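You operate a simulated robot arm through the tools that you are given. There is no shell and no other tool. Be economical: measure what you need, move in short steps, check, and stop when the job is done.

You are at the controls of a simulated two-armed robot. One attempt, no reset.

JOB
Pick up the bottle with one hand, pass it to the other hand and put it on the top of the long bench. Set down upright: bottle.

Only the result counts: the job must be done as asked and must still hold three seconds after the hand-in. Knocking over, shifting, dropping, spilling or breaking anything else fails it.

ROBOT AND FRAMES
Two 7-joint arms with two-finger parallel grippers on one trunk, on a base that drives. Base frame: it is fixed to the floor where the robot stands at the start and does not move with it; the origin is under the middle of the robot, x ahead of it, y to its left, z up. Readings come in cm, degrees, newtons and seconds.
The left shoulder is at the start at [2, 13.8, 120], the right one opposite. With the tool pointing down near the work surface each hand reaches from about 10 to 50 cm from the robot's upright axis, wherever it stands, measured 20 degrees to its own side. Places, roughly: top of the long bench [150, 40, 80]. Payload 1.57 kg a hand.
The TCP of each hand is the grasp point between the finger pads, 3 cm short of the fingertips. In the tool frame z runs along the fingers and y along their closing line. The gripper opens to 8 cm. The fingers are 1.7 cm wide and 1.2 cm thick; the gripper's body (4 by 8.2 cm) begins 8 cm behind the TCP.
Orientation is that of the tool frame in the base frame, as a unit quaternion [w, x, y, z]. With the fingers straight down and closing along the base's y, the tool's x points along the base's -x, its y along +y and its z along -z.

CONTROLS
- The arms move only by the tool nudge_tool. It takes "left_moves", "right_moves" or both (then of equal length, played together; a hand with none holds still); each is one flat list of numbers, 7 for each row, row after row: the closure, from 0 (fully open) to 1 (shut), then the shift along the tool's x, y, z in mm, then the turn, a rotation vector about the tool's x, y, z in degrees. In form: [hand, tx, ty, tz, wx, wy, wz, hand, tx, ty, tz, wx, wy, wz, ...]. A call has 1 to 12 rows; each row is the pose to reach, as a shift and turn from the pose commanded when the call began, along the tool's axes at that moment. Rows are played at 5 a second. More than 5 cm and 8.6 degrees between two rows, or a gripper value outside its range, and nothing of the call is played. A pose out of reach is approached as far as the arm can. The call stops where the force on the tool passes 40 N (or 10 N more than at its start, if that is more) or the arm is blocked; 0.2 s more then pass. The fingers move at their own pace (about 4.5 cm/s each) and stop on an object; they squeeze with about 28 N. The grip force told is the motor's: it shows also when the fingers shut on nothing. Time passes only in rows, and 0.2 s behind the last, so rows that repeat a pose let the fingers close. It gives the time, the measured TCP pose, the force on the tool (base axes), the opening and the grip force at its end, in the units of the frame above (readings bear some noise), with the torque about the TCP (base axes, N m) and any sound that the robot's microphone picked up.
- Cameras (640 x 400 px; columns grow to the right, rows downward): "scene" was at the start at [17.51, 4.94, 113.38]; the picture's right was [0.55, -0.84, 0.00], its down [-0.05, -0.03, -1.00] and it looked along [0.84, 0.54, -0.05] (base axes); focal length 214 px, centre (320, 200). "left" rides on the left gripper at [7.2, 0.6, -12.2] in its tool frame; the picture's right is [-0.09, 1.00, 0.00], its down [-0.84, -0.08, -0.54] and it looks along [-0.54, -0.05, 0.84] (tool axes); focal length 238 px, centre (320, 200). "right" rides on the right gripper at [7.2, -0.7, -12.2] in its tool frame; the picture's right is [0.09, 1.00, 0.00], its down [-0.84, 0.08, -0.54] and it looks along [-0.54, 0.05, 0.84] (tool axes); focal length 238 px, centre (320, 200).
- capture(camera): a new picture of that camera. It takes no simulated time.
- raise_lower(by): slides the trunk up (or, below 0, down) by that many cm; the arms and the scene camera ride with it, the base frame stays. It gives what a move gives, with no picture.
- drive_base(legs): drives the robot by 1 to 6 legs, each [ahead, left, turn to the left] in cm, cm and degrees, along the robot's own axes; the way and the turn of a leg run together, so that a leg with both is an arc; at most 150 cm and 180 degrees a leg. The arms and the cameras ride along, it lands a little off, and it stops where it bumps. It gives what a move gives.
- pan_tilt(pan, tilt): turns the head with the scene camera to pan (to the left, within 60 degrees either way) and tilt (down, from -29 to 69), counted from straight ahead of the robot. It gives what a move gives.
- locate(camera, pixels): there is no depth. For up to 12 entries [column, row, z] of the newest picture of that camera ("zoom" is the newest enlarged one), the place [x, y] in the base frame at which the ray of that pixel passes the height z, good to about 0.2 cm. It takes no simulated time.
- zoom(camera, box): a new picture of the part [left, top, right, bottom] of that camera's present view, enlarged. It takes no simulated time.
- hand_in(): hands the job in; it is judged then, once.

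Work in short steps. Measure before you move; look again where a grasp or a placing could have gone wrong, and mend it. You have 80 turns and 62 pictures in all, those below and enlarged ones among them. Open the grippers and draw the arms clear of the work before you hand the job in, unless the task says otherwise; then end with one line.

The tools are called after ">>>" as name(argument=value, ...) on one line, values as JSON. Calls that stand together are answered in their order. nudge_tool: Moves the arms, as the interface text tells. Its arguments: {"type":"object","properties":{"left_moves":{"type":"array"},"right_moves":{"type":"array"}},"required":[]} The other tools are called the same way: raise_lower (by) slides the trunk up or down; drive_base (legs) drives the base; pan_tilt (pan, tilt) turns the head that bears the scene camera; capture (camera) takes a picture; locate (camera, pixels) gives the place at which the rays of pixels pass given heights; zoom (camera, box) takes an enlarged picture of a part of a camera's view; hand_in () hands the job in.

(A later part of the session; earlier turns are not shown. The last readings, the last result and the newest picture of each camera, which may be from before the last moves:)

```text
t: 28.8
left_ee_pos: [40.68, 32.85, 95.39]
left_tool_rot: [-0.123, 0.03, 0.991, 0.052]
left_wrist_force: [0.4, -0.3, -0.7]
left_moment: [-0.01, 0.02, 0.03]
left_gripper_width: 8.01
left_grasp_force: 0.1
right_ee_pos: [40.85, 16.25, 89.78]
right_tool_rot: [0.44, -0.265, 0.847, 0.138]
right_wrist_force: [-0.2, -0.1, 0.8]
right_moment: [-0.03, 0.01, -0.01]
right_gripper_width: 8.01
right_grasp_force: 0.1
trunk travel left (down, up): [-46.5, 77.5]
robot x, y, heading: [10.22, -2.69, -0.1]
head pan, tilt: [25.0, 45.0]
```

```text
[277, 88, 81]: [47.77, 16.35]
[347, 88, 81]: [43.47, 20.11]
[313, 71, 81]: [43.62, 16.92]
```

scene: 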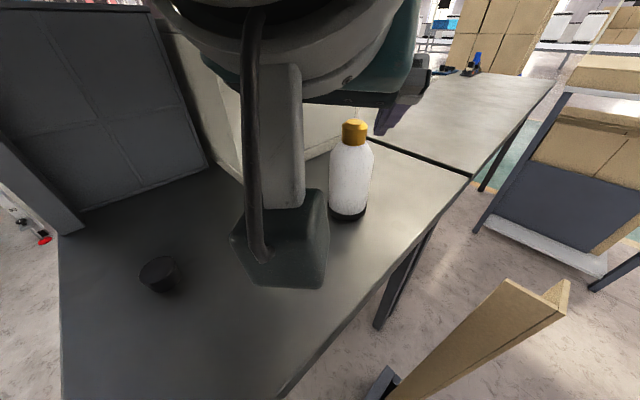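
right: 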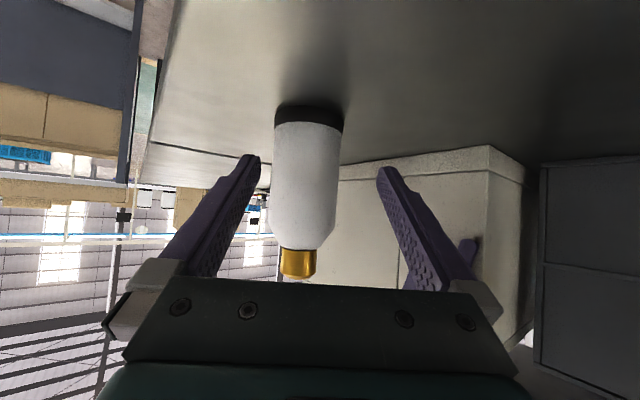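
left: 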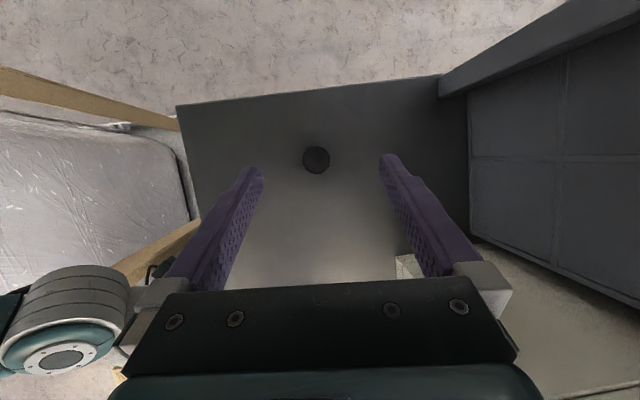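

Advance now: lateral shift −9 mm first, then forward 108 mm to the bottle's axis at z≈86.5.

>>> nudge_tool(right_moves=[0, -6, -9, 12, 0, 0, 0, 0, -14, -9, 34, 0, 0, 0, 0, -20, -9, 55, 0, 0, 0, 0, -26, -9, 75, 0, 0, 0, 0, -31, -9, 92, 0, 0, 0, 0, -35, -9, 108, 0, 0, 0, 0, -35, -9, 108, 0, 0, 0])

>>> capture(camera="right")

```text
t: 30.4
left_ee_pos: [40.66, 32.77, 95.48]
left_tool_rot: [-0.123, 0.028, 0.991, 0.052]
left_wrist_force: [-0.7, 0.3, 0.1]
left_moment: [-0.01, -0.02, 0.0]
left_gripper_width: 7.98
left_grasp_force: 0.1
right_ee_pos: [48.19, 20.79, 87.25]
right_tool_rot: [0.439, -0.269, 0.846, 0.14]
right_wrist_force: [0.2, 0.4, 0.6]
right_moment: [0.0, 0.01, 0.0]
right_gripper_width: 8.0
right_grasp_force: 0.0
right hand out of reach, approached as far as the arm can: row 5, 6, 7
trunk travel left (down, up): [-46.5, 77.5]
robot x, y, heading: [9.52, -3.1, 0.0]
head pan, tilt: [25.0, 45.0]
```

```text
32 pictures are left
```

right: 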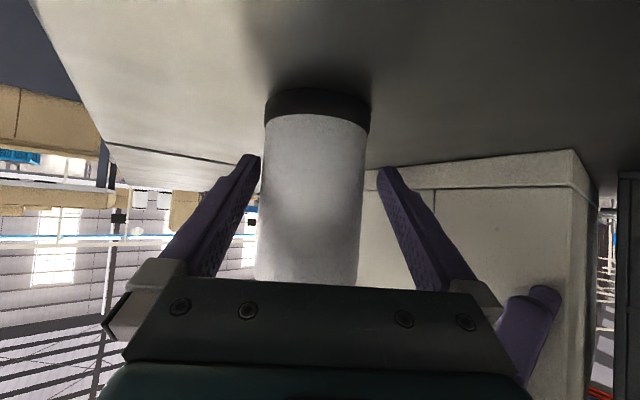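

The fingers straddle the bottle but are 2 cm short of its axis. I drive 1.8 cm ahead and 1.2 cm left, i.e. along the approach line, to seat the grip.

>>> drive_base(legs=[[1.8, 1.2, 0]])

>>> capture(camera="right")

```text
t: 31.2
left_ee_pos: [42.46, 33.69, 95.34]
left_tool_rot: [-0.123, 0.031, 0.991, 0.05]
left_wrist_force: [-6.4, -13.0, 4.5]
left_moment: [-0.08, 0.2, 0.39]
left_gripper_width: 6.8
left_grasp_force: 0.1
right_ee_pos: [49.78, 21.68, 87.18]
right_tool_rot: [0.439, -0.268, 0.846, 0.139]
right_wrist_force: [-0.5, -0.3, 0.9]
right_moment: [-0.01, 0.01, -0.02]
right_gripper_width: 7.97
right_grasp_force: 0.1
trunk travel left (down, up): [-46.5, 77.5]
robot x, y, heading: [12.01, -1.66, -0.1]
head pan, tilt: [25.0, 45.0]
```

```text
31 pictures are left
```

right: 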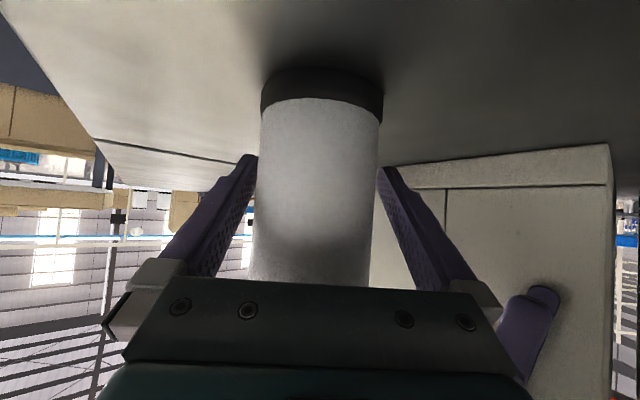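

The left finger touches the cabinet again, so I pull it 2 cm inward while closing the right gripper on the well-centred bottle.

>>> nudge_tool(left_moves=[0, 0, -10, 0, 0, 0, 0, 0, 0, -20, 0, 0, 0, 0, 0, 0, -20, 0, 0, 0, 0, 0, 0, -20, 0, 0, 0, 0, 0, 0, -20, 0, 0, 0, 0], right_moves=[0, 0, 0, 0, 0, 0, 0, 1, 0, 0, 0, 0, 0, 0, 1, 0, 0, 0, 0, 0, 0, 1, 0, 0, 0, 0, 0, 0, 1, 0, 0, 0, 0, 0, 0])

```text
t: 32.4
left_ee_pos: [42.45, 31.92, 95.23]
left_tool_rot: [-0.123, 0.03, 0.991, 0.05]
left_wrist_force: [-0.7, 0.1, 0.3]
left_moment: [0.0, 0.02, 0.02]
left_gripper_width: 8.0
left_grasp_force: 0.0
right_ee_pos: [49.95, 22.06, 87.27]
right_tool_rot: [0.439, -0.268, 0.846, 0.139]
right_wrist_force: [1.2, 0.4, 0.7]
right_moment: [0.0, -0.1, -0.05]
right_gripper_width: 6.53
right_grasp_force: 28.4
trunk travel left (down, up): [-46.5, 77.5]
robot x, y, heading: [11.97, -1.73, -0.2]
head pan, tilt: [25.0, 45.0]
```

Grip holds at 6.5 cm, 28 N. I lift with the trunk by 15 cm.

>>> raise_lower(by=15)

>>> capture(camera="scene")

>>> capture(camera="left")

```text
t: 34.2
left_ee_pos: [42.56, 31.93, 110.18]
left_tool_rot: [-0.123, 0.03, 0.991, 0.05]
left_wrist_force: [0.3, -0.1, 0.5]
left_moment: [0.0, 0.01, -0.04]
left_gripper_width: 7.97
left_grasp_force: 0.0
right_ee_pos: [49.88, 21.92, 102.2]
right_tool_rot: [0.439, -0.269, 0.846, 0.14]
right_wrist_force: [-0.9, 0.0, -2.9]
right_moment: [0.02, -0.04, -0.01]
right_gripper_width: 6.53
right_grasp_force: 27.4
trunk travel left (down, up): [-61.5, 62.5]
robot x, y, heading: [11.87, -1.45, 0.0]
head pan, tilt: [25.0, 45.0]
```

```text
30 pictures are left
```

scene: 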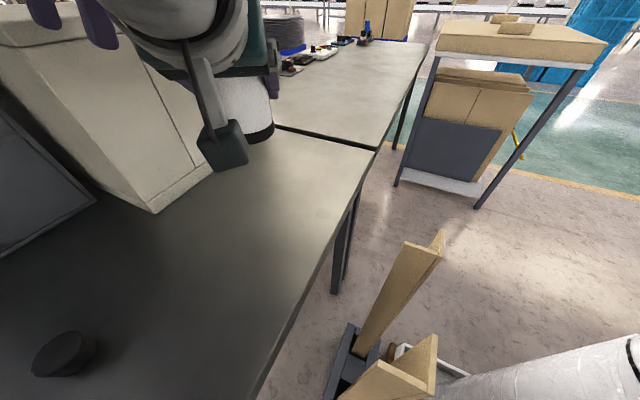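

```text
29 pictures are left
```

left: 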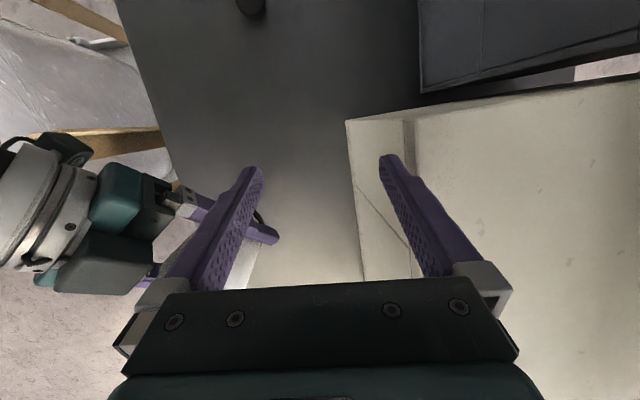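

The bottle is lifted (≈0.3 kg). Now I bring the right hand nearer and lower (bottle to ≈(43,19), bottom ≈87) and turn the left hand to a forward-pitched attitude for taking the cap.

>>> nudge_tool(left_moves=[0, 0, 0, 0, 0.9, -7.76, -1.96, 0, 0, 0, 0, 1.8, -15.5, -3.9, 0, 0, 0, 0, 2.7, -23.3, -5.9, 0, 0, 0, 0, 3.6, -31, -7.8, 0, 0, 0, 0, 4.5, -38.8, -9.8, 0, 0, 0, 0, 4.5, -38.8, -9.8], right_moves=[1, 20, 3, -1, 0, 0, 0, 1, 40, 6, -2, 0, 0, 0, 1, 60, 8, -4, 0, 0, 0, 1, 80, 10, -5, 0, 0, 0, 1, 100, 13, -6, 0, 0, 0, 1, 117, 15, -7, 0, 0, 0])

>>> capture(camera="left")

>>> capture(camera="scene")

```text
t: 35.6
left_ee_pos: [41.9, 31.78, 108.8]
left_tool_rot: [0.192, -0.041, 0.98, 0.009]
left_wrist_force: [0.2, 0.1, 0.2]
left_moment: [0.0, 0.02, -0.02]
left_gripper_width: 7.99
left_grasp_force: 0.0
right_ee_pos: [44.41, 18.38, 93.85]
right_tool_rot: [0.446, -0.259, 0.847, 0.133]
right_wrist_force: [-1.0, 0.8, -2.4]
right_moment: [-0.01, -0.02, -0.02]
right_gripper_width: 6.53
right_grasp_force: 28.1
right hand out of reach, approached as far as the arm can: row 6
trunk travel left (down, up): [-61.5, 62.5]
robot x, y, heading: [11.75, -1.95, -0.1]
head pan, tilt: [25.0, 45.0]
```

```text
28 pictures are left
```

left: 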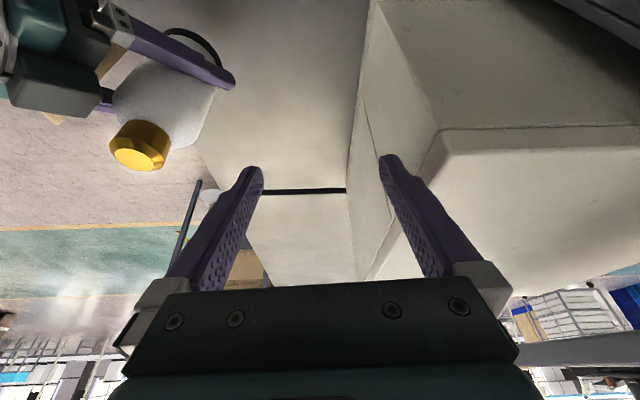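

```text
27 pictures are left
```

scene: 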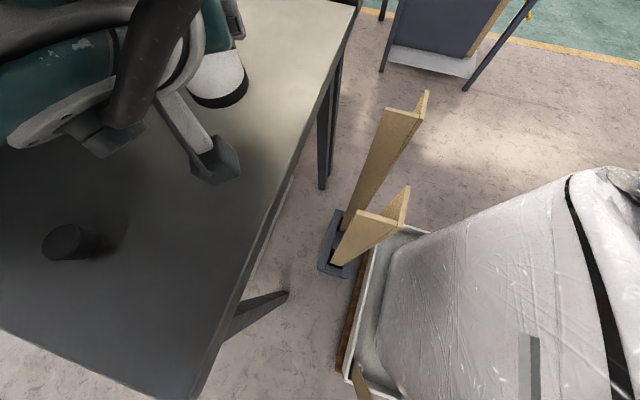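

Cap's top face is at about (140,155) in the left view; I locate it at the expected top height ≈103.9.

>>> locate(camera="left", pixels=[[140, 156, 103.9], [140, 156, 102.9], [138, 145, 102], [140, 156, 104.9]])

```text
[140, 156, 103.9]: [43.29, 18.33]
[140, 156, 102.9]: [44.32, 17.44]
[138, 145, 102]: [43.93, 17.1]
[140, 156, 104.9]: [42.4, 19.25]
```

I move the left hand across to a pre-pose ~9 cm behind the cap along its tool axis, rising first.

>>> nudge_tool(left_moves=[0, 5, -10, -22, 0, 0, 0, 0, 10, -40, -22, 0, 0, 0, 0, 12, -75, -22, 0, 0, 0, 0, 15, -110, -22, 0, 0, 0, 0, 15, -137, -22, 0, 0, 0, 0, 15, -137, -22, 0, 0, 0])

>>> capture(camera="left")

```text
t: 36.2
left_ee_pos: [38.95, 28.81, 107.95]
left_tool_rot: [0.143, -0.047, 0.989, 0.012]
left_wrist_force: [-0.4, -0.2, 0.1]
left_moment: [-0.02, -0.03, -0.02]
left_gripper_width: 7.98
left_grasp_force: 0.1
right_ee_pos: [44.77, 18.4, 94.29]
right_tool_rot: [0.449, -0.256, 0.846, 0.132]
right_wrist_force: [0.4, 0.2, -2.7]
right_moment: [0.01, -0.04, -0.01]
right_gripper_width: 6.56
right_grasp_force: 28.0
trunk travel left (down, up): [-61.5, 62.5]
robot x, y, heading: [11.59, -1.9, -0.0]
head pan, tilt: [25.0, 45.0]
stopped in row 2 (left hand): the arm was blocked; the commanded pose is now the measured one
```

```text
26 pictures are left
```

left: 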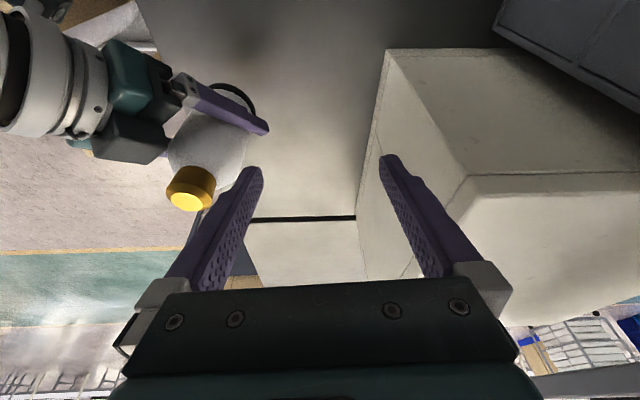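

The left is blocked when it tries to stay high while crossing inward. I bring the right hand (with the bottle) to the robot's mid-line with less yaw, where both arms work comfortably.

>>> nudge_tool(right_moves=[1, 9, -20, -15, 3.3, 0, 2.2, 1, 18, -41, -31, 6.6, 0, 4.5, 1, 27, -61, -46, 9.9, 0, 6.7, 1, 36, -82, -62, 13.2, 0, 9, 1, 44.8, -102, -77, 16.5, 0.1, 11.2, 1, 44.8, -102, -77, 16.5, 0.1, 11.2])

>>> capture(camera="left")

```text
t: 37.0
left_ee_pos: [39.03, 28.77, 108.01]
left_tool_rot: [0.143, -0.048, 0.988, 0.013]
left_wrist_force: [-0.7, 0.1, 0.8]
left_moment: [0.02, 0.02, 0.03]
left_gripper_width: 8.01
left_grasp_force: 0.1
right_ee_pos: [49.76, 9.1, 96.09]
right_tool_rot: [0.514, -0.105, 0.85, 0.045]
right_wrist_force: [0.2, -0.4, 0.1]
right_moment: [0.03, 0.03, 0.03]
right_gripper_width: 7.1
right_grasp_force: 0.1
trunk travel left (down, up): [-61.5, 62.5]
robot x, y, heading: [12.32, -1.66, -0.2]
head pan, tilt: [25.0, 45.0]
stopped in row 4 (right hand): the arm was blocked; the commanded pose is now the measured one
```

```text
25 pictures are left
```

left: 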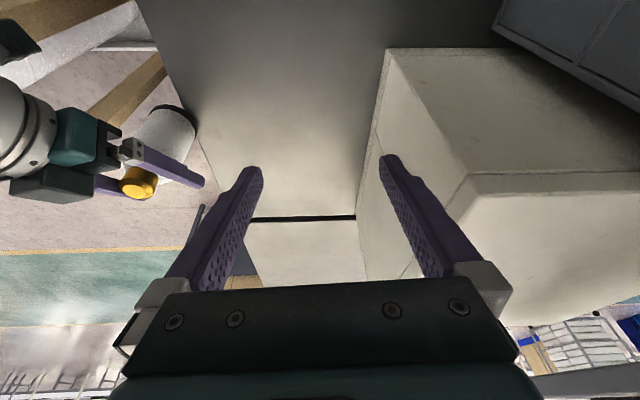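

The right grip has loosened (7.1 cm, 0 N). I close it again immediately before time passes.

>>> nudge_tool(right_moves=[1, 0, 0, 0, 0, 0, 0])

>>> capture(camera="left")

>>> capture(camera="right")

```text
t: 37.4
left_ee_pos: [39.07, 28.85, 108.07]
left_tool_rot: [0.143, -0.047, 0.988, 0.012]
left_wrist_force: [0.1, -0.4, -0.3]
left_moment: [0.03, -0.03, 0.0]
left_gripper_width: 8.0
left_grasp_force: 0.1
right_ee_pos: [49.8, 9.01, 96.25]
right_tool_rot: [0.515, -0.106, 0.849, 0.042]
right_wrist_force: [-0.8, -4.5, 11.4]
right_moment: [-0.5, 0.28, 0.03]
right_gripper_width: 3.64
right_grasp_force: 28.2
trunk travel left (down, up): [-61.5, 62.5]
robot x, y, heading: [11.76, -1.62, -0.3]
head pan, tilt: [25.0, 45.0]
```

```text
24 pictures are left
```

left: 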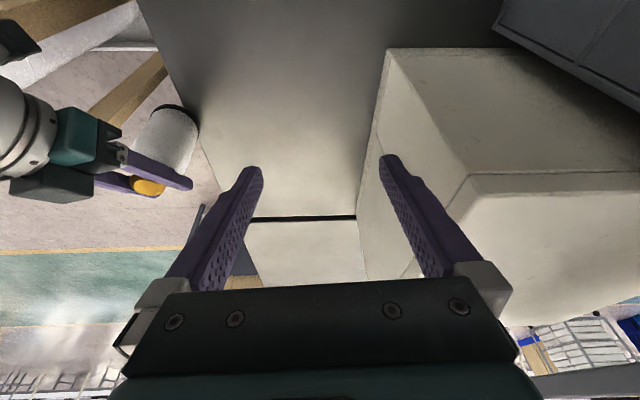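

```text
23 pictures are left
```

right: 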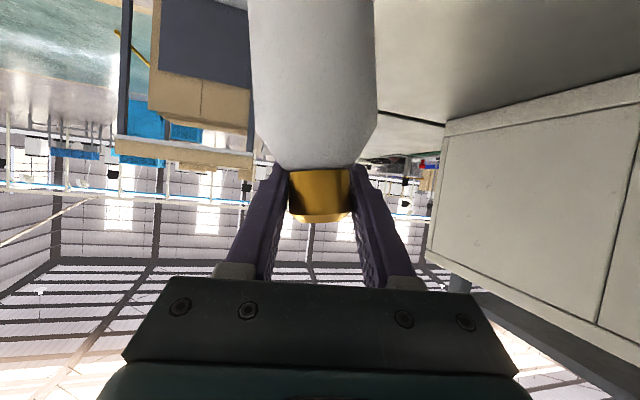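

Lucky: the fingers caught the bottle by its cap (3.6 cm, 28 N). I lift with the trunk and check how it hangs.

>>> raise_lower(by=8)

>>> capture(camera="left")

>>> capture(camera="right")

```text
t: 38.6
left_ee_pos: [38.98, 28.8, 116.02]
left_tool_rot: [0.142, -0.048, 0.989, 0.012]
left_wrist_force: [-0.4, 0.1, 0.4]
left_moment: [0.0, 0.03, 0.0]
left_gripper_width: 8.0
left_grasp_force: 0.0
right_ee_pos: [49.77, 9.13, 103.92]
right_tool_rot: [0.514, -0.107, 0.85, 0.043]
right_wrist_force: [0.1, -0.1, -2.3]
right_moment: [0.02, 0.02, 0.03]
right_gripper_width: 3.5
right_grasp_force: 27.7
trunk travel left (down, up): [-69.5, 54.5]
robot x, y, heading: [11.53, -1.79, -0.1]
head pan, tilt: [25.0, 45.0]
```

```text
22 pictures are left
```

left: 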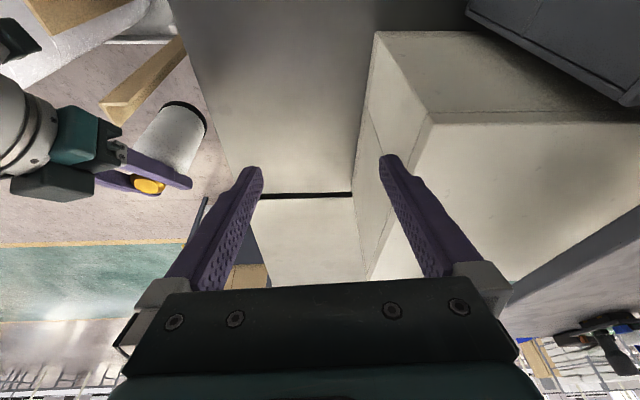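

```text
21 pictures are left
```

right: 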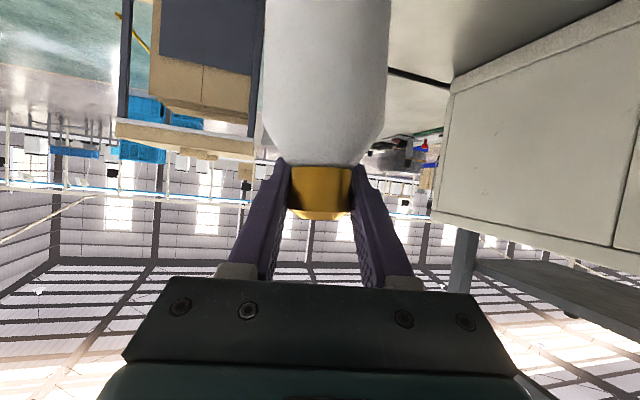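

Bottle hangs upright by the cap, 28 N. So now the left hand will take the body from the left side, below the right hand: I turn it to pitch 25° below level, yaw −40°, about 20 cm short of the body.

>>> nudge_tool(left_moves=[0, 6.6, -8.4, 10.1, 3.46, -5.13, 3.92, 0, 13.2, -16.9, 20.2, 6.9, -10.3, 7.8, 0, 19.9, -25.3, 30.3, 10.4, -15.4, 11.8, 0, 26.5, -33.8, 40.4, 13.8, -20.5, 15.7, 0, 33.1, -42.2, 50.6, 17.3, -25.7, 19.6, 0, 39.7, -50.7, 60.7, 20.7, -30.8, 23.5, 0, 46.4, -59.1, 70.8, 24.2, -35.9, 27.5, 0, 53, -67.6, 80.9, 27.6, -41.1, 31.4, 0, 59.6, -76, 91, 31.1, -46.2, 35.3, 0, 59.6, -76, 91, 31.1, -46.2, 35.3])

>>> capture(camera="left")

```text
t: 40.8
left_ee_pos: [36.45, 21.28, 105.6]
left_tool_rot: [0.506, 0.289, 0.792, -0.184]
left_wrist_force: [-0.1, 0.0, -0.8]
left_moment: [0.04, 0.02, 0.01]
left_gripper_width: 7.98
left_grasp_force: 0.0
left hand out of reach, approached as far as the arm can: row 2, 3, 4, 5, 6
right_ee_pos: [49.84, 8.95, 104.0]
right_tool_rot: [0.515, -0.106, 0.85, 0.042]
right_wrist_force: [-0.3, 0.7, -2.3]
right_moment: [0.02, -0.02, -0.03]
right_gripper_width: 3.5
right_grasp_force: 27.3
trunk travel left (down, up): [-69.5, 54.5]
robot x, y, heading: [12.19, -1.4, 0.1]
head pan, tilt: [25.0, 45.0]
```

```text
20 pictures are left
```

left: 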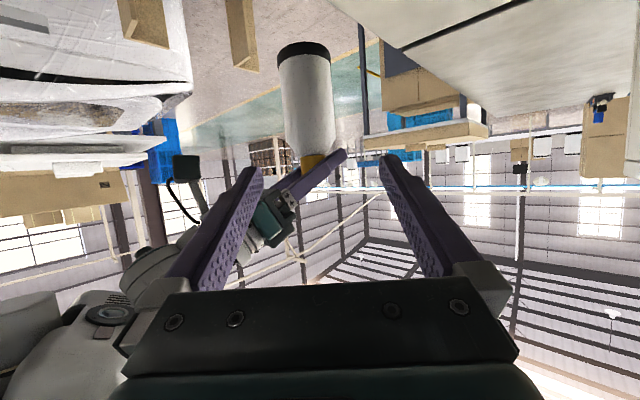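

The bottle hangs ahead at columns 278–335, body centre ≈(308,105). I locate rays at several heights to fix its axis.

>>> locate(camera="left", pixels=[[308, 105, 97], [308, 105, 96], [308, 105, 98], [303, 52, 89], [303, 52, 90], [303, 52, 91], [313, 160, 103], [313, 160, 104]])

>>> locate(camera="right", pixels=[[320, 195, 105], [320, 195, 104], [327, 80, 97], [327, 80, 98], [327, 30, 97]])

```text
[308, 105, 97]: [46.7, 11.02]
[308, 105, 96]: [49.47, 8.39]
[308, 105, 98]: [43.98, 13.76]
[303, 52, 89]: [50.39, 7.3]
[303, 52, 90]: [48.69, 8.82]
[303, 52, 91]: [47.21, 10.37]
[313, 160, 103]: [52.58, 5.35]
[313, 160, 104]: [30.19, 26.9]
```

```text
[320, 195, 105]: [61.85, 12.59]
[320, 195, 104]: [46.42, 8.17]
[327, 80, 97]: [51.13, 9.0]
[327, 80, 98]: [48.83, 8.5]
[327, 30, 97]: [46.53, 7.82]
```

Body axis ≈(49.2,8.6) at z 96, bottom ≈89.7; I need −15 mm lateral and ≈197 mm forward. I go 110 mm first and look.

>>> nudge_tool(left_moves=[0, 0, -8, 20, 0, 0, 0, 0, 0, -15, 45, 0, 0, 0, 0, 0, -15, 70, 0, 0, 0, 0, 0, -15, 95, 0, 0, 0, 0, 0, -15, 110, 0, 0, 0, 0, 0, -15, 110, 0, 0, 0])

>>> capture(camera="left")

```text
t: 42.2
left_ee_pos: [43.41, 13.46, 100.92]
left_tool_rot: [0.505, 0.289, 0.792, -0.183]
left_wrist_force: [0.3, 0.6, -0.5]
left_moment: [-0.01, 0.03, 0.02]
left_gripper_width: 7.99
left_grasp_force: 0.0
left hand out of reach, approached as far as the arm can: row 1
right_ee_pos: [49.86, 8.91, 104.13]
right_tool_rot: [0.515, -0.106, 0.85, 0.041]
right_wrist_force: [-0.1, 0.1, -2.3]
right_moment: [0.03, -0.04, -0.01]
right_gripper_width: 3.48
right_grasp_force: 28.2
trunk travel left (down, up): [-69.5, 54.5]
robot x, y, heading: [11.76, -1.4, -0.1]
head pan, tilt: [25.0, 45.0]
```

```text
19 pictures are left
```

left: 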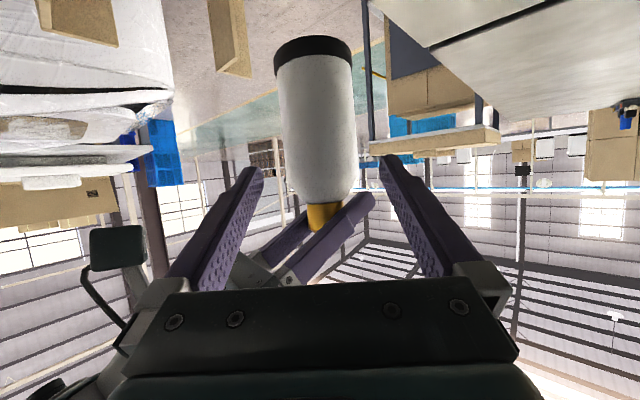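

Well aligned (bottle centre ≈317, finger mid ≈321). I advance the remaining 83 mm.

>>> nudge_tool(left_moves=[0, 0, -2, 20, 0, 0, 0, 0, 0, -2, 40, 0, 0, 0, 0, 0, -2, 60, 0, 0, 0, 0, 0, -2, 75, 0, 0, 0, 0, 0, -2, 83, 0, 0, 0, 0, 0, -2, 83, 0, 0, 0])

>>> capture(camera="left")

```text
t: 43.6
left_ee_pos: [48.98, 8.46, 97.34]
left_tool_rot: [0.505, 0.29, 0.792, -0.184]
left_wrist_force: [-0.6, -0.4, 0.0]
left_moment: [-0.02, -0.01, 0.0]
left_gripper_width: 7.97
left_grasp_force: 0.1
right_ee_pos: [49.76, 8.92, 104.04]
right_tool_rot: [0.515, -0.105, 0.85, 0.041]
right_wrist_force: [-0.1, -0.6, -3.0]
right_moment: [0.02, 0.0, -0.02]
right_gripper_width: 3.51
right_grasp_force: 27.8
trunk travel left (down, up): [-69.5, 54.5]
robot x, y, heading: [11.76, -2.1, -0.1]
head pan, tilt: [25.0, 45.0]
```

```text
18 pictures are left
```

left: 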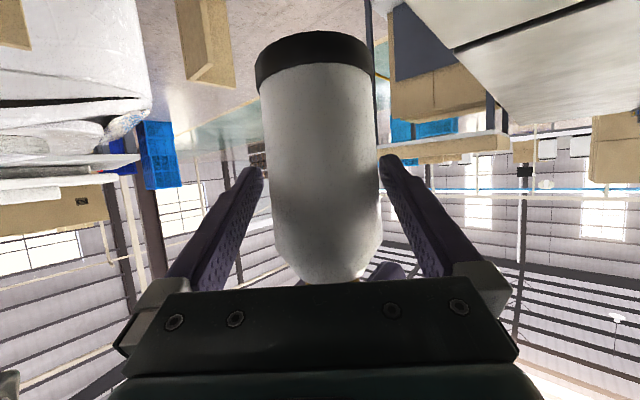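

Seated around the body. Close the left gripper.

>>> nudge_tool(left_moves=[1, 0, 0, 0, 0, 0, 0, 1, 0, 0, 0, 0, 0, 0, 1, 0, 0, 0, 0, 0, 0, 1, 0, 0, 0, 0, 0, 0])

```text
t: 44.6
left_ee_pos: [48.96, 8.74, 97.36]
left_tool_rot: [0.506, 0.289, 0.792, -0.183]
left_wrist_force: [13.4, 7.5, -3.3]
left_moment: [-0.31, 0.51, 0.1]
left_gripper_width: 6.52
left_grasp_force: 27.5
right_ee_pos: [49.73, 8.82, 103.85]
right_tool_rot: [0.514, -0.106, 0.85, 0.041]
right_wrist_force: [-12.8, -7.3, 5.8]
right_moment: [-0.17, 0.4, -0.06]
right_gripper_width: 3.49
right_grasp_force: 27.6
trunk travel left (down, up): [-69.5, 54.5]
robot x, y, heading: [11.69, -1.59, -0.4]
head pan, tilt: [25.0, 45.0]
```

Left holds (6.5 cm, 27.5 N). Now I open the right gripper in place, then check.

>>> nudge_tool(right_moves=[0.5, 0, 0, 0, 0, 0, 0, 0.2, 0, 0, 0, 0, 0, 0, 0, 0, 0, 0, 0, 0, 0, 0, 0, 0, 0, 0, 0, 0])

>>> capture(camera="right")

```text
t: 45.6
left_ee_pos: [48.88, 8.56, 97.36]
left_tool_rot: [0.506, 0.29, 0.792, -0.184]
left_wrist_force: [-1.2, 0.1, -2.2]
left_moment: [-0.13, -0.13, -0.01]
left_gripper_width: 6.53
left_grasp_force: 28.5
right_ee_pos: [49.94, 8.81, 104.08]
right_tool_rot: [0.516, -0.105, 0.849, 0.041]
right_wrist_force: [0.6, -0.7, 1.6]
right_moment: [0.09, 0.09, -0.02]
right_gripper_width: 7.92
right_grasp_force: 0.0
trunk travel left (down, up): [-69.5, 54.5]
robot x, y, heading: [11.84, -2.08, 0.1]
head pan, tilt: [25.0, 45.0]
```

```text
17 pictures are left
```

right: 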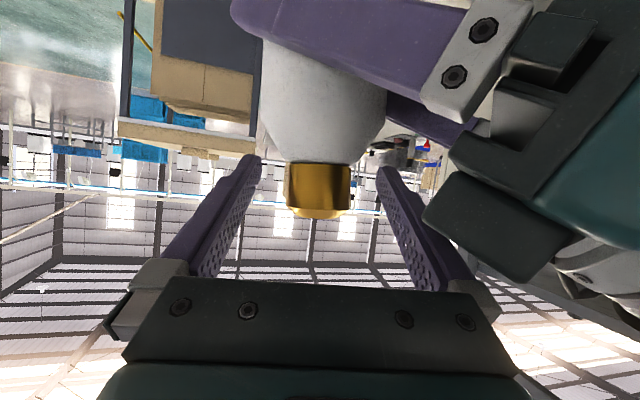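

The left carries the bottle alone. I withdraw the right hand backwards and to the right.

>>> nudge_tool(right_moves=[0, 0, 0, -20, 0, 0, 0, 0, 0, 0, -40, 0, 0, 0, 0, 0, -10, -60, 0, 0, 0, 0, 0, -35, -80, 0, 0, 0, 0, 10, -65, -90, 0, 0, 0, 0, 20, -95, -90, 0, 0, 0, 0, 30, -125, -90, 0, 0, 0])

>>> pan_tilt(pan=0, tilt=40)

>>> capture(camera="scene")

```text
t: 46.2
left_ee_pos: [48.9, 8.53, 97.27]
left_tool_rot: [0.505, 0.29, 0.792, -0.184]
left_wrist_force: [-1.1, 1.0, -0.4]
left_moment: [0.03, -0.01, 0.0]
left_gripper_width: 6.52
left_grasp_force: 28.0
right_ee_pos: [52.46, 5.93, 108.25]
right_tool_rot: [0.567, -0.029, 0.823, 0.002]
right_wrist_force: [0.2, -0.8, -0.4]
right_moment: [0.0, 0.01, -0.01]
right_gripper_width: 8.0
right_grasp_force: 0.1
trunk travel left (down, up): [-69.5, 54.5]
robot x, y, heading: [11.77, -1.77, 0.1]
head pan, tilt: [25.0, 45.0]
stopped in row 3 (right hand): the arm was blocked; the commanded pose is now the measured one
```

```text
t: 47.1
left_ee_pos: [48.94, 8.47, 97.36]
left_tool_rot: [0.506, 0.29, 0.791, -0.185]
left_wrist_force: [0.6, 0.1, 0.3]
left_moment: [-0.01, 0.01, 0.0]
left_gripper_width: 6.49
left_grasp_force: 27.7
right_ee_pos: [52.0, 6.1, 107.71]
right_tool_rot: [0.563, -0.035, 0.825, 0.001]
right_wrist_force: [0.0, -0.5, -0.8]
right_moment: [0.0, 0.02, -0.01]
right_gripper_width: 7.98
right_grasp_force: 0.0
trunk travel left (down, up): [-69.5, 54.5]
robot x, y, heading: [11.88, -1.79, 0.2]
head pan, tilt: [0.0, 40.0]
```

```text
16 pictures are left
```

scene: 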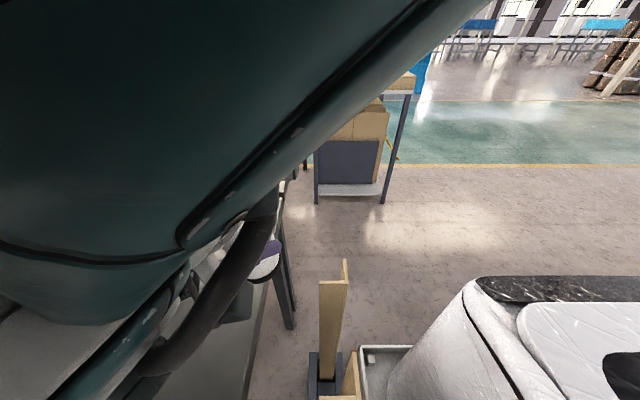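

The right hand is above the cap and free but its elbow is folded against the head. I slide it out sideways to the right, slightly up.

>>> nudge_tool(right_moves=[0, -8, -5, 0, 0, 0, 0, 0, -14, -30, 0, 0, 0, 0, 0, -14, -60, 0, 0, 0, 0, 0, -10, -90, 0, 0, 0, 0, 0, 0, -120, 0, 0, 0, 0, 0, 10, -150, 0, 0, 0, 0])

>>> capture(camera="right")

```text
t: 48.5
left_ee_pos: [48.84, 8.56, 97.32]
left_tool_rot: [0.506, 0.289, 0.791, -0.184]
left_wrist_force: [0.4, 0.4, 0.1]
left_moment: [0.0, 0.02, -0.01]
left_gripper_width: 6.5
left_grasp_force: 28.1
right_ee_pos: [51.89, -8.13, 106.89]
right_tool_rot: [0.548, -0.032, 0.836, -0.001]
right_wrist_force: [-0.5, 1.0, -0.3]
right_moment: [-0.03, 0.01, -0.02]
right_gripper_width: 8.02
right_grasp_force: 0.1
right hand out of reach, approached as far as the arm can: row 6
trunk travel left (down, up): [-69.5, 54.5]
robot x, y, heading: [11.95, -1.83, 0.2]
head pan, tilt: [0.0, 40.0]
```

```text
15 pictures are left
```

right: 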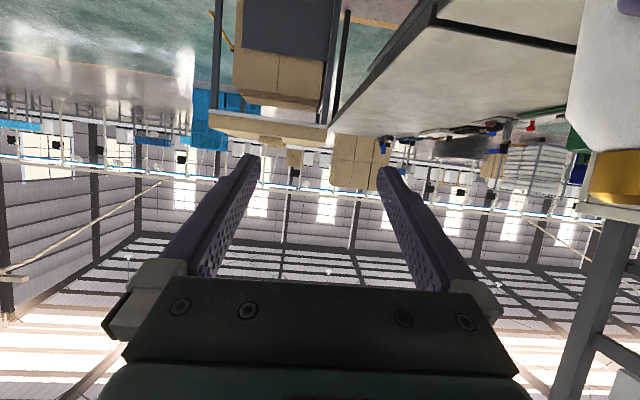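

The left holds the bottle with its base ≈8.5 cm above table level; both hands are clear. I creep the base on in small steps towards the bench, watching the stand: first 6 cm.

>>> drive_base(legs=[[6, 0, 0]])

>>> pan_tilt(pan=-15, tilt=60)

>>> capture(camera="scene")

```text
t: 49.5
left_ee_pos: [54.78, 8.61, 97.34]
left_tool_rot: [0.505, 0.289, 0.792, -0.183]
left_wrist_force: [0.4, 0.5, -0.6]
left_moment: [0.01, 0.04, 0.0]
left_gripper_width: 6.49
left_grasp_force: 27.3
right_ee_pos: [57.79, -7.71, 106.98]
right_tool_rot: [0.548, -0.033, 0.836, 0.001]
right_wrist_force: [0.2, -0.4, 0.1]
right_moment: [0.01, -0.03, 0.0]
right_gripper_width: 8.01
right_grasp_force: 0.1
trunk travel left (down, up): [-69.5, 54.5]
robot x, y, heading: [17.38, -1.63, -0.1]
head pan, tilt: [0.0, 40.0]
```

```text
t: 50.3
left_ee_pos: [54.77, 8.55, 97.33]
left_tool_rot: [0.505, 0.29, 0.792, -0.184]
left_wrist_force: [-0.6, -0.5, -0.9]
left_moment: [0.01, 0.07, -0.02]
left_gripper_width: 6.53
left_grasp_force: 28.1
right_ee_pos: [57.67, -7.82, 106.84]
right_tool_rot: [0.547, -0.034, 0.837, 0.001]
right_wrist_force: [-0.3, -0.8, -0.5]
right_moment: [-0.02, 0.0, -0.02]
right_gripper_width: 8.01
right_grasp_force: 0.0
trunk travel left (down, up): [-69.5, 54.5]
robot x, y, heading: [17.74, -1.63, 0.1]
head pan, tilt: [-15.0, 60.0]
```

```text
14 pictures are left
```

scene: 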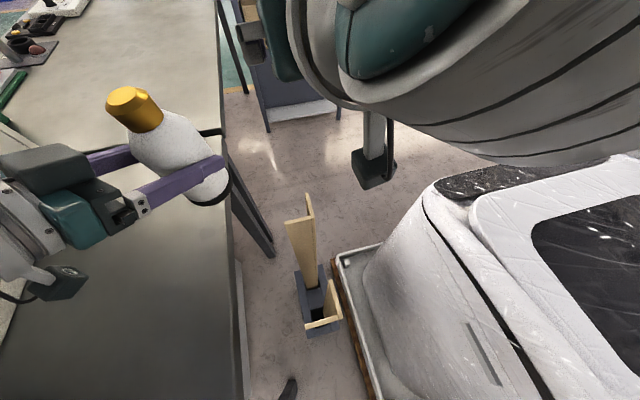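

No bump; bottle held upright-looking. I locate the stand's near and far edges, then creep on in small steps.

>>> locate(camera="scene", pixels=[[308, 337, 0], [345, 330, 0], [296, 270, 8], [280, 395, 0], [291, 222, 60], [325, 325, 60]])

>>> drive_base(legs=[[4, 0, 0]])

```text
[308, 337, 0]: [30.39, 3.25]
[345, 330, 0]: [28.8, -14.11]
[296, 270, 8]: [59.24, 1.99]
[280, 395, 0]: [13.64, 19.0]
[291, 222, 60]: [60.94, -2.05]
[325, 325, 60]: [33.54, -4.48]
```

```text
t: 51.2
left_ee_pos: [58.78, 8.45, 97.33]
left_tool_rot: [0.506, 0.289, 0.792, -0.183]
left_wrist_force: [0.9, 0.8, -0.5]
left_moment: [0.02, -0.01, 0.02]
left_gripper_width: 6.49
left_grasp_force: 28.1
right_ee_pos: [61.72, -7.84, 106.84]
right_tool_rot: [0.547, -0.033, 0.836, 0.0]
right_wrist_force: [0.2, -0.1, 0.0]
right_moment: [0.0, -0.01, -0.03]
right_gripper_width: 7.96
right_grasp_force: 0.1
trunk travel left (down, up): [-69.5, 54.5]
robot x, y, heading: [21.66, -1.45, 0.1]
head pan, tilt: [-15.0, 60.0]
```

Still no bump, and no base body is visible on the floor in any view. I continue in two small steps and check the stand.

>>> drive_base(legs=[[3, 0, 0]])

>>> drive_base(legs=[[3, 0, 0]])

>>> capture(camera="scene")

>>> locate(camera="scene", pixels=[[300, 390, 0], [300, 300, 8], [291, 222, 60]])

```text
t: 52.0
left_ee_pos: [61.66, 8.44, 97.32]
left_tool_rot: [0.505, 0.29, 0.792, -0.184]
left_wrist_force: [-0.1, -0.1, 0.4]
left_moment: [0.01, 0.01, 0.03]
left_gripper_width: 6.48
left_grasp_force: 27.7
right_ee_pos: [64.54, -7.73, 106.91]
right_tool_rot: [0.547, -0.033, 0.837, 0.0]
right_wrist_force: [-0.4, 0.3, 0.1]
right_moment: [0.01, 0.0, 0.0]
right_gripper_width: 7.98
right_grasp_force: 0.2
trunk travel left (down, up): [-69.5, 54.5]
robot x, y, heading: [24.31, -1.66, 0.1]
head pan, tilt: [-15.0, 60.0]
```

```text
t: 52.8
left_ee_pos: [64.81, 8.49, 97.29]
left_tool_rot: [0.505, 0.29, 0.792, -0.184]
left_wrist_force: [-0.4, 0.3, 0.1]
left_moment: [0.0, 0.03, 0.0]
left_gripper_width: 6.52
left_grasp_force: 28.0
right_ee_pos: [67.68, -7.88, 106.85]
right_tool_rot: [0.546, -0.033, 0.837, 0.0]
right_wrist_force: [-0.6, 0.6, -0.4]
right_moment: [0.01, -0.02, 0.01]
right_gripper_width: 7.99
right_grasp_force: 0.0
trunk travel left (down, up): [-69.5, 54.5]
robot x, y, heading: [27.69, -1.47, -0.2]
head pan, tilt: [-15.0, 60.0]
```

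```text
13 pictures are left
```

scene: 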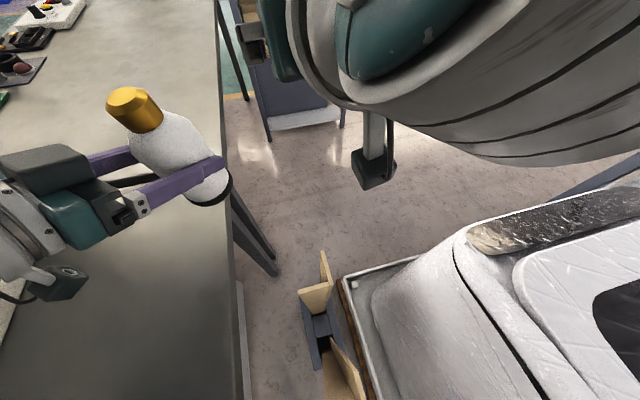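

```text
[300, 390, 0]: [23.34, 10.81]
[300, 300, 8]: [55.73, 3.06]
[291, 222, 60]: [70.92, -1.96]
```

The base passes with nothing touched (its centre is at the stand already). I check the boards' top height before the trunk goes over them.

>>> locate(camera="scene", pixels=[[299, 291, 40], [299, 291, 60], [299, 291, 70], [325, 253, 40], [325, 253, 60], [325, 253, 70]])

```text
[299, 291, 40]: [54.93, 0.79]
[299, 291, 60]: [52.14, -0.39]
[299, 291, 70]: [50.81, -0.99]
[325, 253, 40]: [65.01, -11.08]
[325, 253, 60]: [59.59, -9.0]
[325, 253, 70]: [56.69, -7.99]
```

The boards may reach z≈88; nothing has touched so far. I raise the trunk 8 cm for margin and drive on 27 cm in short legs (it stops at any bump).

>>> raise_lower(by=8)

>>> drive_base(legs=[[4, 0, 0], [4, 0, 0]])

>>> capture(camera="scene")

```text
t: 54.0
left_ee_pos: [64.79, 8.41, 105.32]
left_tool_rot: [0.505, 0.289, 0.792, -0.184]
left_wrist_force: [-0.3, 0.2, -1.9]
left_moment: [0.03, 0.04, -0.03]
left_gripper_width: 6.5
left_grasp_force: 27.8
right_ee_pos: [67.73, -7.89, 114.77]
right_tool_rot: [0.546, -0.033, 0.837, 0.0]
right_wrist_force: [0.1, 0.2, -0.2]
right_moment: [0.0, 0.03, 0.0]
right_gripper_width: 8.02
right_grasp_force: 0.2
trunk travel left (down, up): [-77.5, 46.5]
robot x, y, heading: [27.82, -1.79, -0.3]
head pan, tilt: [-15.0, 60.0]
```

```text
t: 55.4
left_ee_pos: [72.86, 8.46, 105.33]
left_tool_rot: [0.504, 0.291, 0.792, -0.184]
left_wrist_force: [1.0, 0.8, -2.6]
left_moment: [0.04, 0.02, -0.01]
left_gripper_width: 6.52
left_grasp_force: 28.0
right_ee_pos: [75.74, -7.91, 114.82]
right_tool_rot: [0.547, -0.032, 0.837, -0.001]
right_wrist_force: [0.3, 0.1, -0.4]
right_moment: [0.0, 0.01, 0.01]
right_gripper_width: 7.99
right_grasp_force: 0.0
trunk travel left (down, up): [-77.5, 46.5]
robot x, y, heading: [35.6, -1.85, -0.3]
head pan, tilt: [-15.0, 60.0]
```

```text
12 pictures are left
```

scene: 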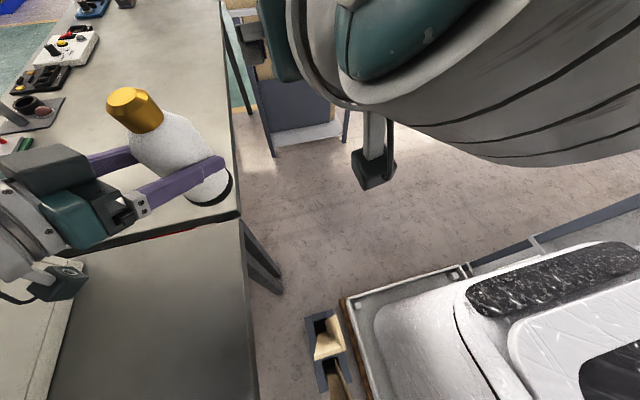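

All clear; the bottle's weight shows on the left hand. I drive on 20 cm more, so the bottle comes over the long bench.

>>> drive_base(legs=[[5, 0, 0], [5, 0, 0], [5, 0, 0], [5, 0, 0]])

>>> capture(camera="scene")

```text
t: 57.9
left_ee_pos: [92.5, 8.23, 105.38]
left_tool_rot: [0.504, 0.291, 0.792, -0.185]
left_wrist_force: [-0.3, -0.5, -2.4]
left_moment: [-0.02, 0.02, 0.01]
left_gripper_width: 6.51
left_grasp_force: 27.9
right_ee_pos: [95.36, -7.99, 114.81]
right_tool_rot: [0.546, -0.032, 0.837, 0.0]
right_wrist_force: [-0.2, 0.5, -0.2]
right_moment: [0.01, 0.02, 0.01]
right_gripper_width: 7.98
right_grasp_force: 0.1
trunk travel left (down, up): [-77.5, 46.5]
robot x, y, heading: [55.4, -1.38, -0.1]
head pan, tilt: [-15.0, 60.0]
```

```text
11 pictures are left
```

scene: 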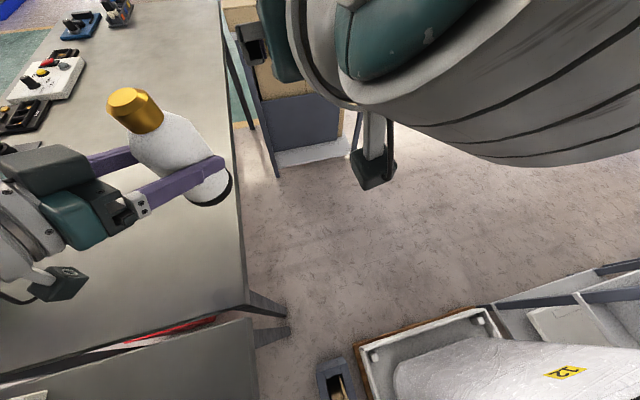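

Bottle is at (92.5,8.3), just off the bench's front edge (y≈9). I turn the base 15° left, which swings the bottle to about (89,17.5), well onto the bench top.

>>> drive_base(legs=[[0, 0, 8], [0, 0, 7]])

>>> capture(camera="scene")

>>> capture(camera="right")

```text
t: 59.4
left_ee_pos: [88.72, 17.5, 105.32]
left_tool_rot: [0.523, 0.185, 0.823, -0.118]
left_wrist_force: [0.7, 0.6, -2.2]
left_moment: [0.01, 0.0, 0.01]
left_gripper_width: 6.49
left_grasp_force: 28.4
right_ee_pos: [95.69, 2.48, 114.82]
right_tool_rot: [0.542, -0.139, 0.826, 0.069]
right_wrist_force: [-0.4, -0.1, -0.2]
right_moment: [-0.01, -0.04, 0.03]
right_gripper_width: 8.02
right_grasp_force: 0.0
trunk travel left (down, up): [-77.5, 46.5]
robot x, y, heading: [55.36, -1.87, 14.8]
head pan, tilt: [-15.0, 60.0]
```

```text
10 pictures are left
```

scene: 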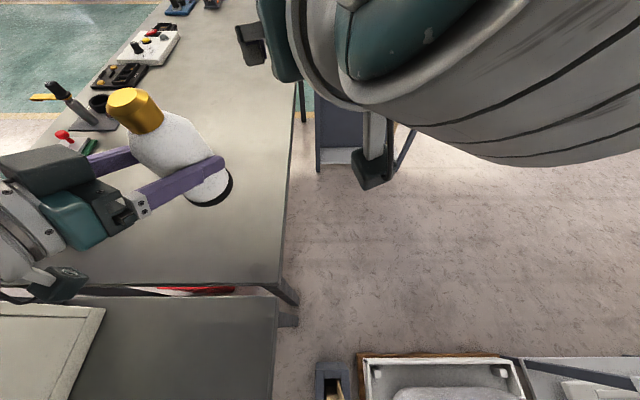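

```text
9 pictures are left
```

right: 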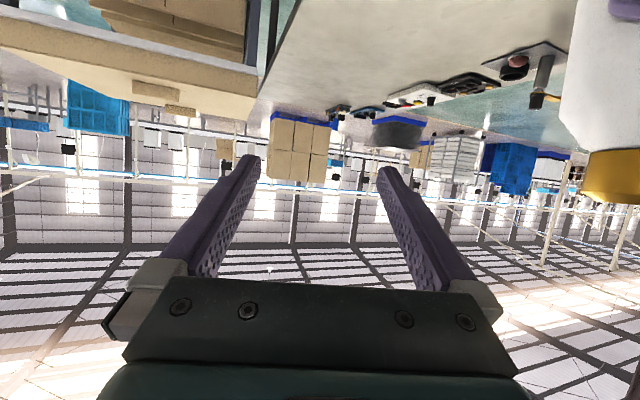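

I check the bottle's uprightness by comparing the cap's and base's positions at their expected heights, and the bench edge.

>>> locate(camera="scene", pixels=[[123, 97, 114.0], [134, 110, 112.5], [209, 187, 97.7], [212, 192, 97.7], [280, 285, 81], [287, 170, 81]])

>>> zoom(camera="scene", box=[80, 70, 260, 230])

```text
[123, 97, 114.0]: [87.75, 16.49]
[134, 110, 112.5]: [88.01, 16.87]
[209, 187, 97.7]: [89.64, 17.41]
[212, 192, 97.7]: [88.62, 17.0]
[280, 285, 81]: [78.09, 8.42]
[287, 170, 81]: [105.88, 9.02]
```

```text
2.50 times, centred on (170, 150) of scene
```

zoom: 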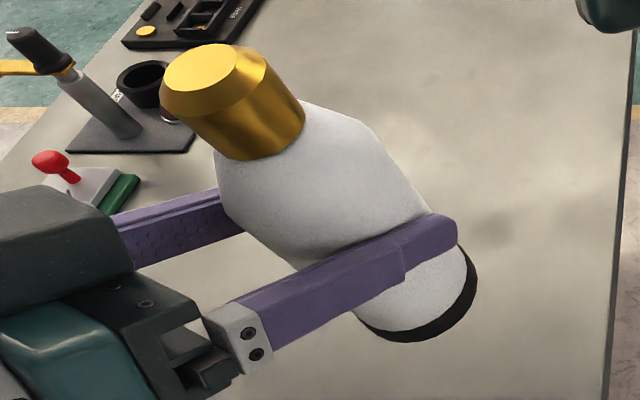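

The base is at ≈(89,17), 8 cm in from the bench's front edge, lean only a few degrees. I lower the trunk 14 cm.

>>> raise_lower(by=-14)

>>> zoom(camera="scene", box=[80, 70, 260, 230])

>>> capture(camera="right")

```text
t: 61.1
left_ee_pos: [88.75, 17.11, 91.55]
left_tool_rot: [0.526, 0.184, 0.822, -0.119]
left_wrist_force: [-0.1, 0.1, -3.3]
left_moment: [-0.03, 0.0, 0.03]
left_gripper_width: 6.51
left_grasp_force: 28.3
right_ee_pos: [95.68, 2.08, 100.94]
right_tool_rot: [0.541, -0.141, 0.826, 0.068]
right_wrist_force: [-0.2, 0.1, 0.0]
right_moment: [0.0, -0.02, -0.01]
right_gripper_width: 7.98
right_grasp_force: 0.0
trunk travel left (down, up): [-63.5, 60.5]
robot x, y, heading: [55.8, -1.86, 14.7]
head pan, tilt: [-15.0, 60.0]
```

```text
2.50 times, centred on (170, 150) of scene
```

zoom: 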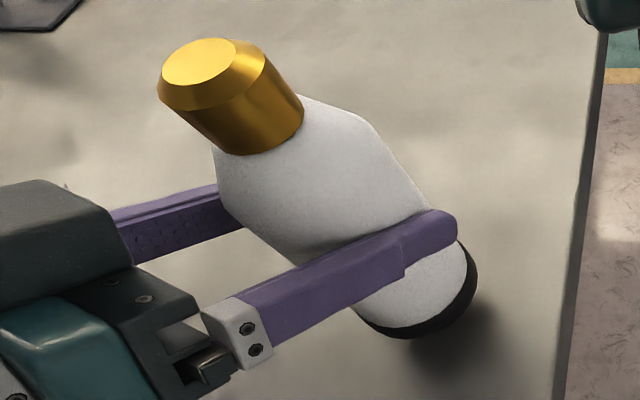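

```text
6 pictures are left
```

right: 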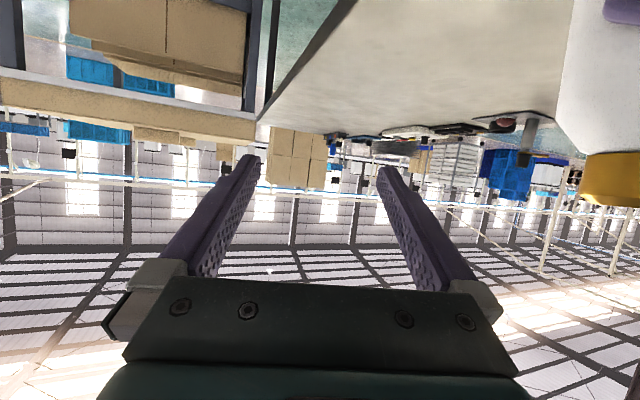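

Base should be ≈3 cm above the bench. I lower in small steps and watch the left hand's vertical force.

>>> raise_lower(by=-1.8)

>>> nudge_tool(left_moves=[1, 3.6, 0, 1.7, 0, 0, 0, 1, 3.6, 0, 1.7, 0, 0, 0])

```text
t: 61.8
left_ee_pos: [88.97, 13.69, 89.19]
left_tool_rot: [0.529, 0.178, 0.819, -0.132]
left_wrist_force: [-0.5, -1.9, 16.8]
left_moment: [0.29, 0.16, 0.0]
left_gripper_width: 6.48
left_grasp_force: 28.0
right_ee_pos: [95.8, -1.0, 99.1]
right_tool_rot: [0.539, -0.15, 0.827, 0.057]
right_wrist_force: [0.2, -0.1, 0.4]
right_moment: [-0.02, 0.04, -0.01]
right_gripper_width: 8.02
right_grasp_force: 0.1
trunk travel left (down, up): [-61.7, 62.3]
robot x, y, heading: [55.39, -2.5, 14.4]
head pan, tilt: [-15.0, 60.0]
```

```text
t: 62.6
left_ee_pos: [89.11, 13.73, 88.89]
left_tool_rot: [0.53, 0.182, 0.818, -0.131]
left_wrist_force: [-2.7, -0.7, 4.5]
left_moment: [0.1, 0.24, 0.04]
left_gripper_width: 6.48
left_grasp_force: 28.0
right_ee_pos: [95.68, -0.7, 98.74]
right_tool_rot: [0.541, -0.147, 0.826, 0.06]
right_wrist_force: [-0.5, -0.3, -0.5]
right_moment: [0.01, 0.0, 0.01]
right_gripper_width: 8.04
right_grasp_force: 0.0
trunk travel left (down, up): [-61.7, 62.3]
robot x, y, heading: [55.55, -2.65, 14.6]
head pan, tilt: [-15.0, 60.0]
stopped in row 2 (left hand): the arm was blocked; the commanded pose is now the measured one
```

Both hands have shifted ~3 cm to −y: something of the robot pushes sideways as it goes down. I look at the bottle and the left arm before anything else.

>>> pan_tilt(pan=25, tilt=50)

>>> capture(camera="scene")

```text
t: 63.6
left_ee_pos: [89.2, 13.74, 88.82]
left_tool_rot: [0.532, 0.179, 0.817, -0.132]
left_wrist_force: [0.9, 5.0, 8.1]
left_moment: [0.58, 0.02, -0.04]
left_gripper_width: 6.45
left_grasp_force: 27.7
right_ee_pos: [95.88, -0.69, 98.97]
right_tool_rot: [0.54, -0.148, 0.826, 0.058]
right_wrist_force: [0.0, 0.1, 0.0]
right_moment: [0.0, 0.01, 0.0]
right_gripper_width: 7.99
right_grasp_force: 0.0
trunk travel left (down, up): [-61.7, 62.3]
robot x, y, heading: [55.2, -2.36, 14.8]
head pan, tilt: [25.0, 50.0]
```

```text
5 pictures are left
```

scene: 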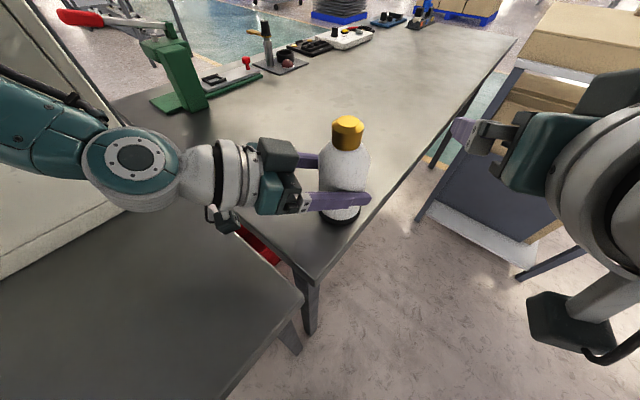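

The bottle stands at the bench's surface but only ~1.5 cm from the front edge, and the left elbow leans on the cabinet. I raise 2.5 cm to relieve this and read the pose again.

>>> raise_lower(by=2.5)

```text
t: 64.3
left_ee_pos: [88.72, 17.26, 91.51]
left_tool_rot: [0.524, 0.188, 0.822, -0.118]
left_wrist_force: [-0.8, -0.4, -2.1]
left_moment: [0.01, 0.0, -0.02]
left_gripper_width: 6.49
left_grasp_force: 28.1
right_ee_pos: [95.64, 2.34, 101.46]
right_tool_rot: [0.541, -0.141, 0.826, 0.07]
right_wrist_force: [-0.5, 0.3, -0.5]
right_moment: [-0.06, -0.04, 0.01]
right_gripper_width: 7.99
right_grasp_force: 0.0
trunk travel left (down, up): [-64.2, 59.8]
robot x, y, heading: [55.13, -1.57, 14.7]
head pan, tilt: [25.0, 50.0]
```

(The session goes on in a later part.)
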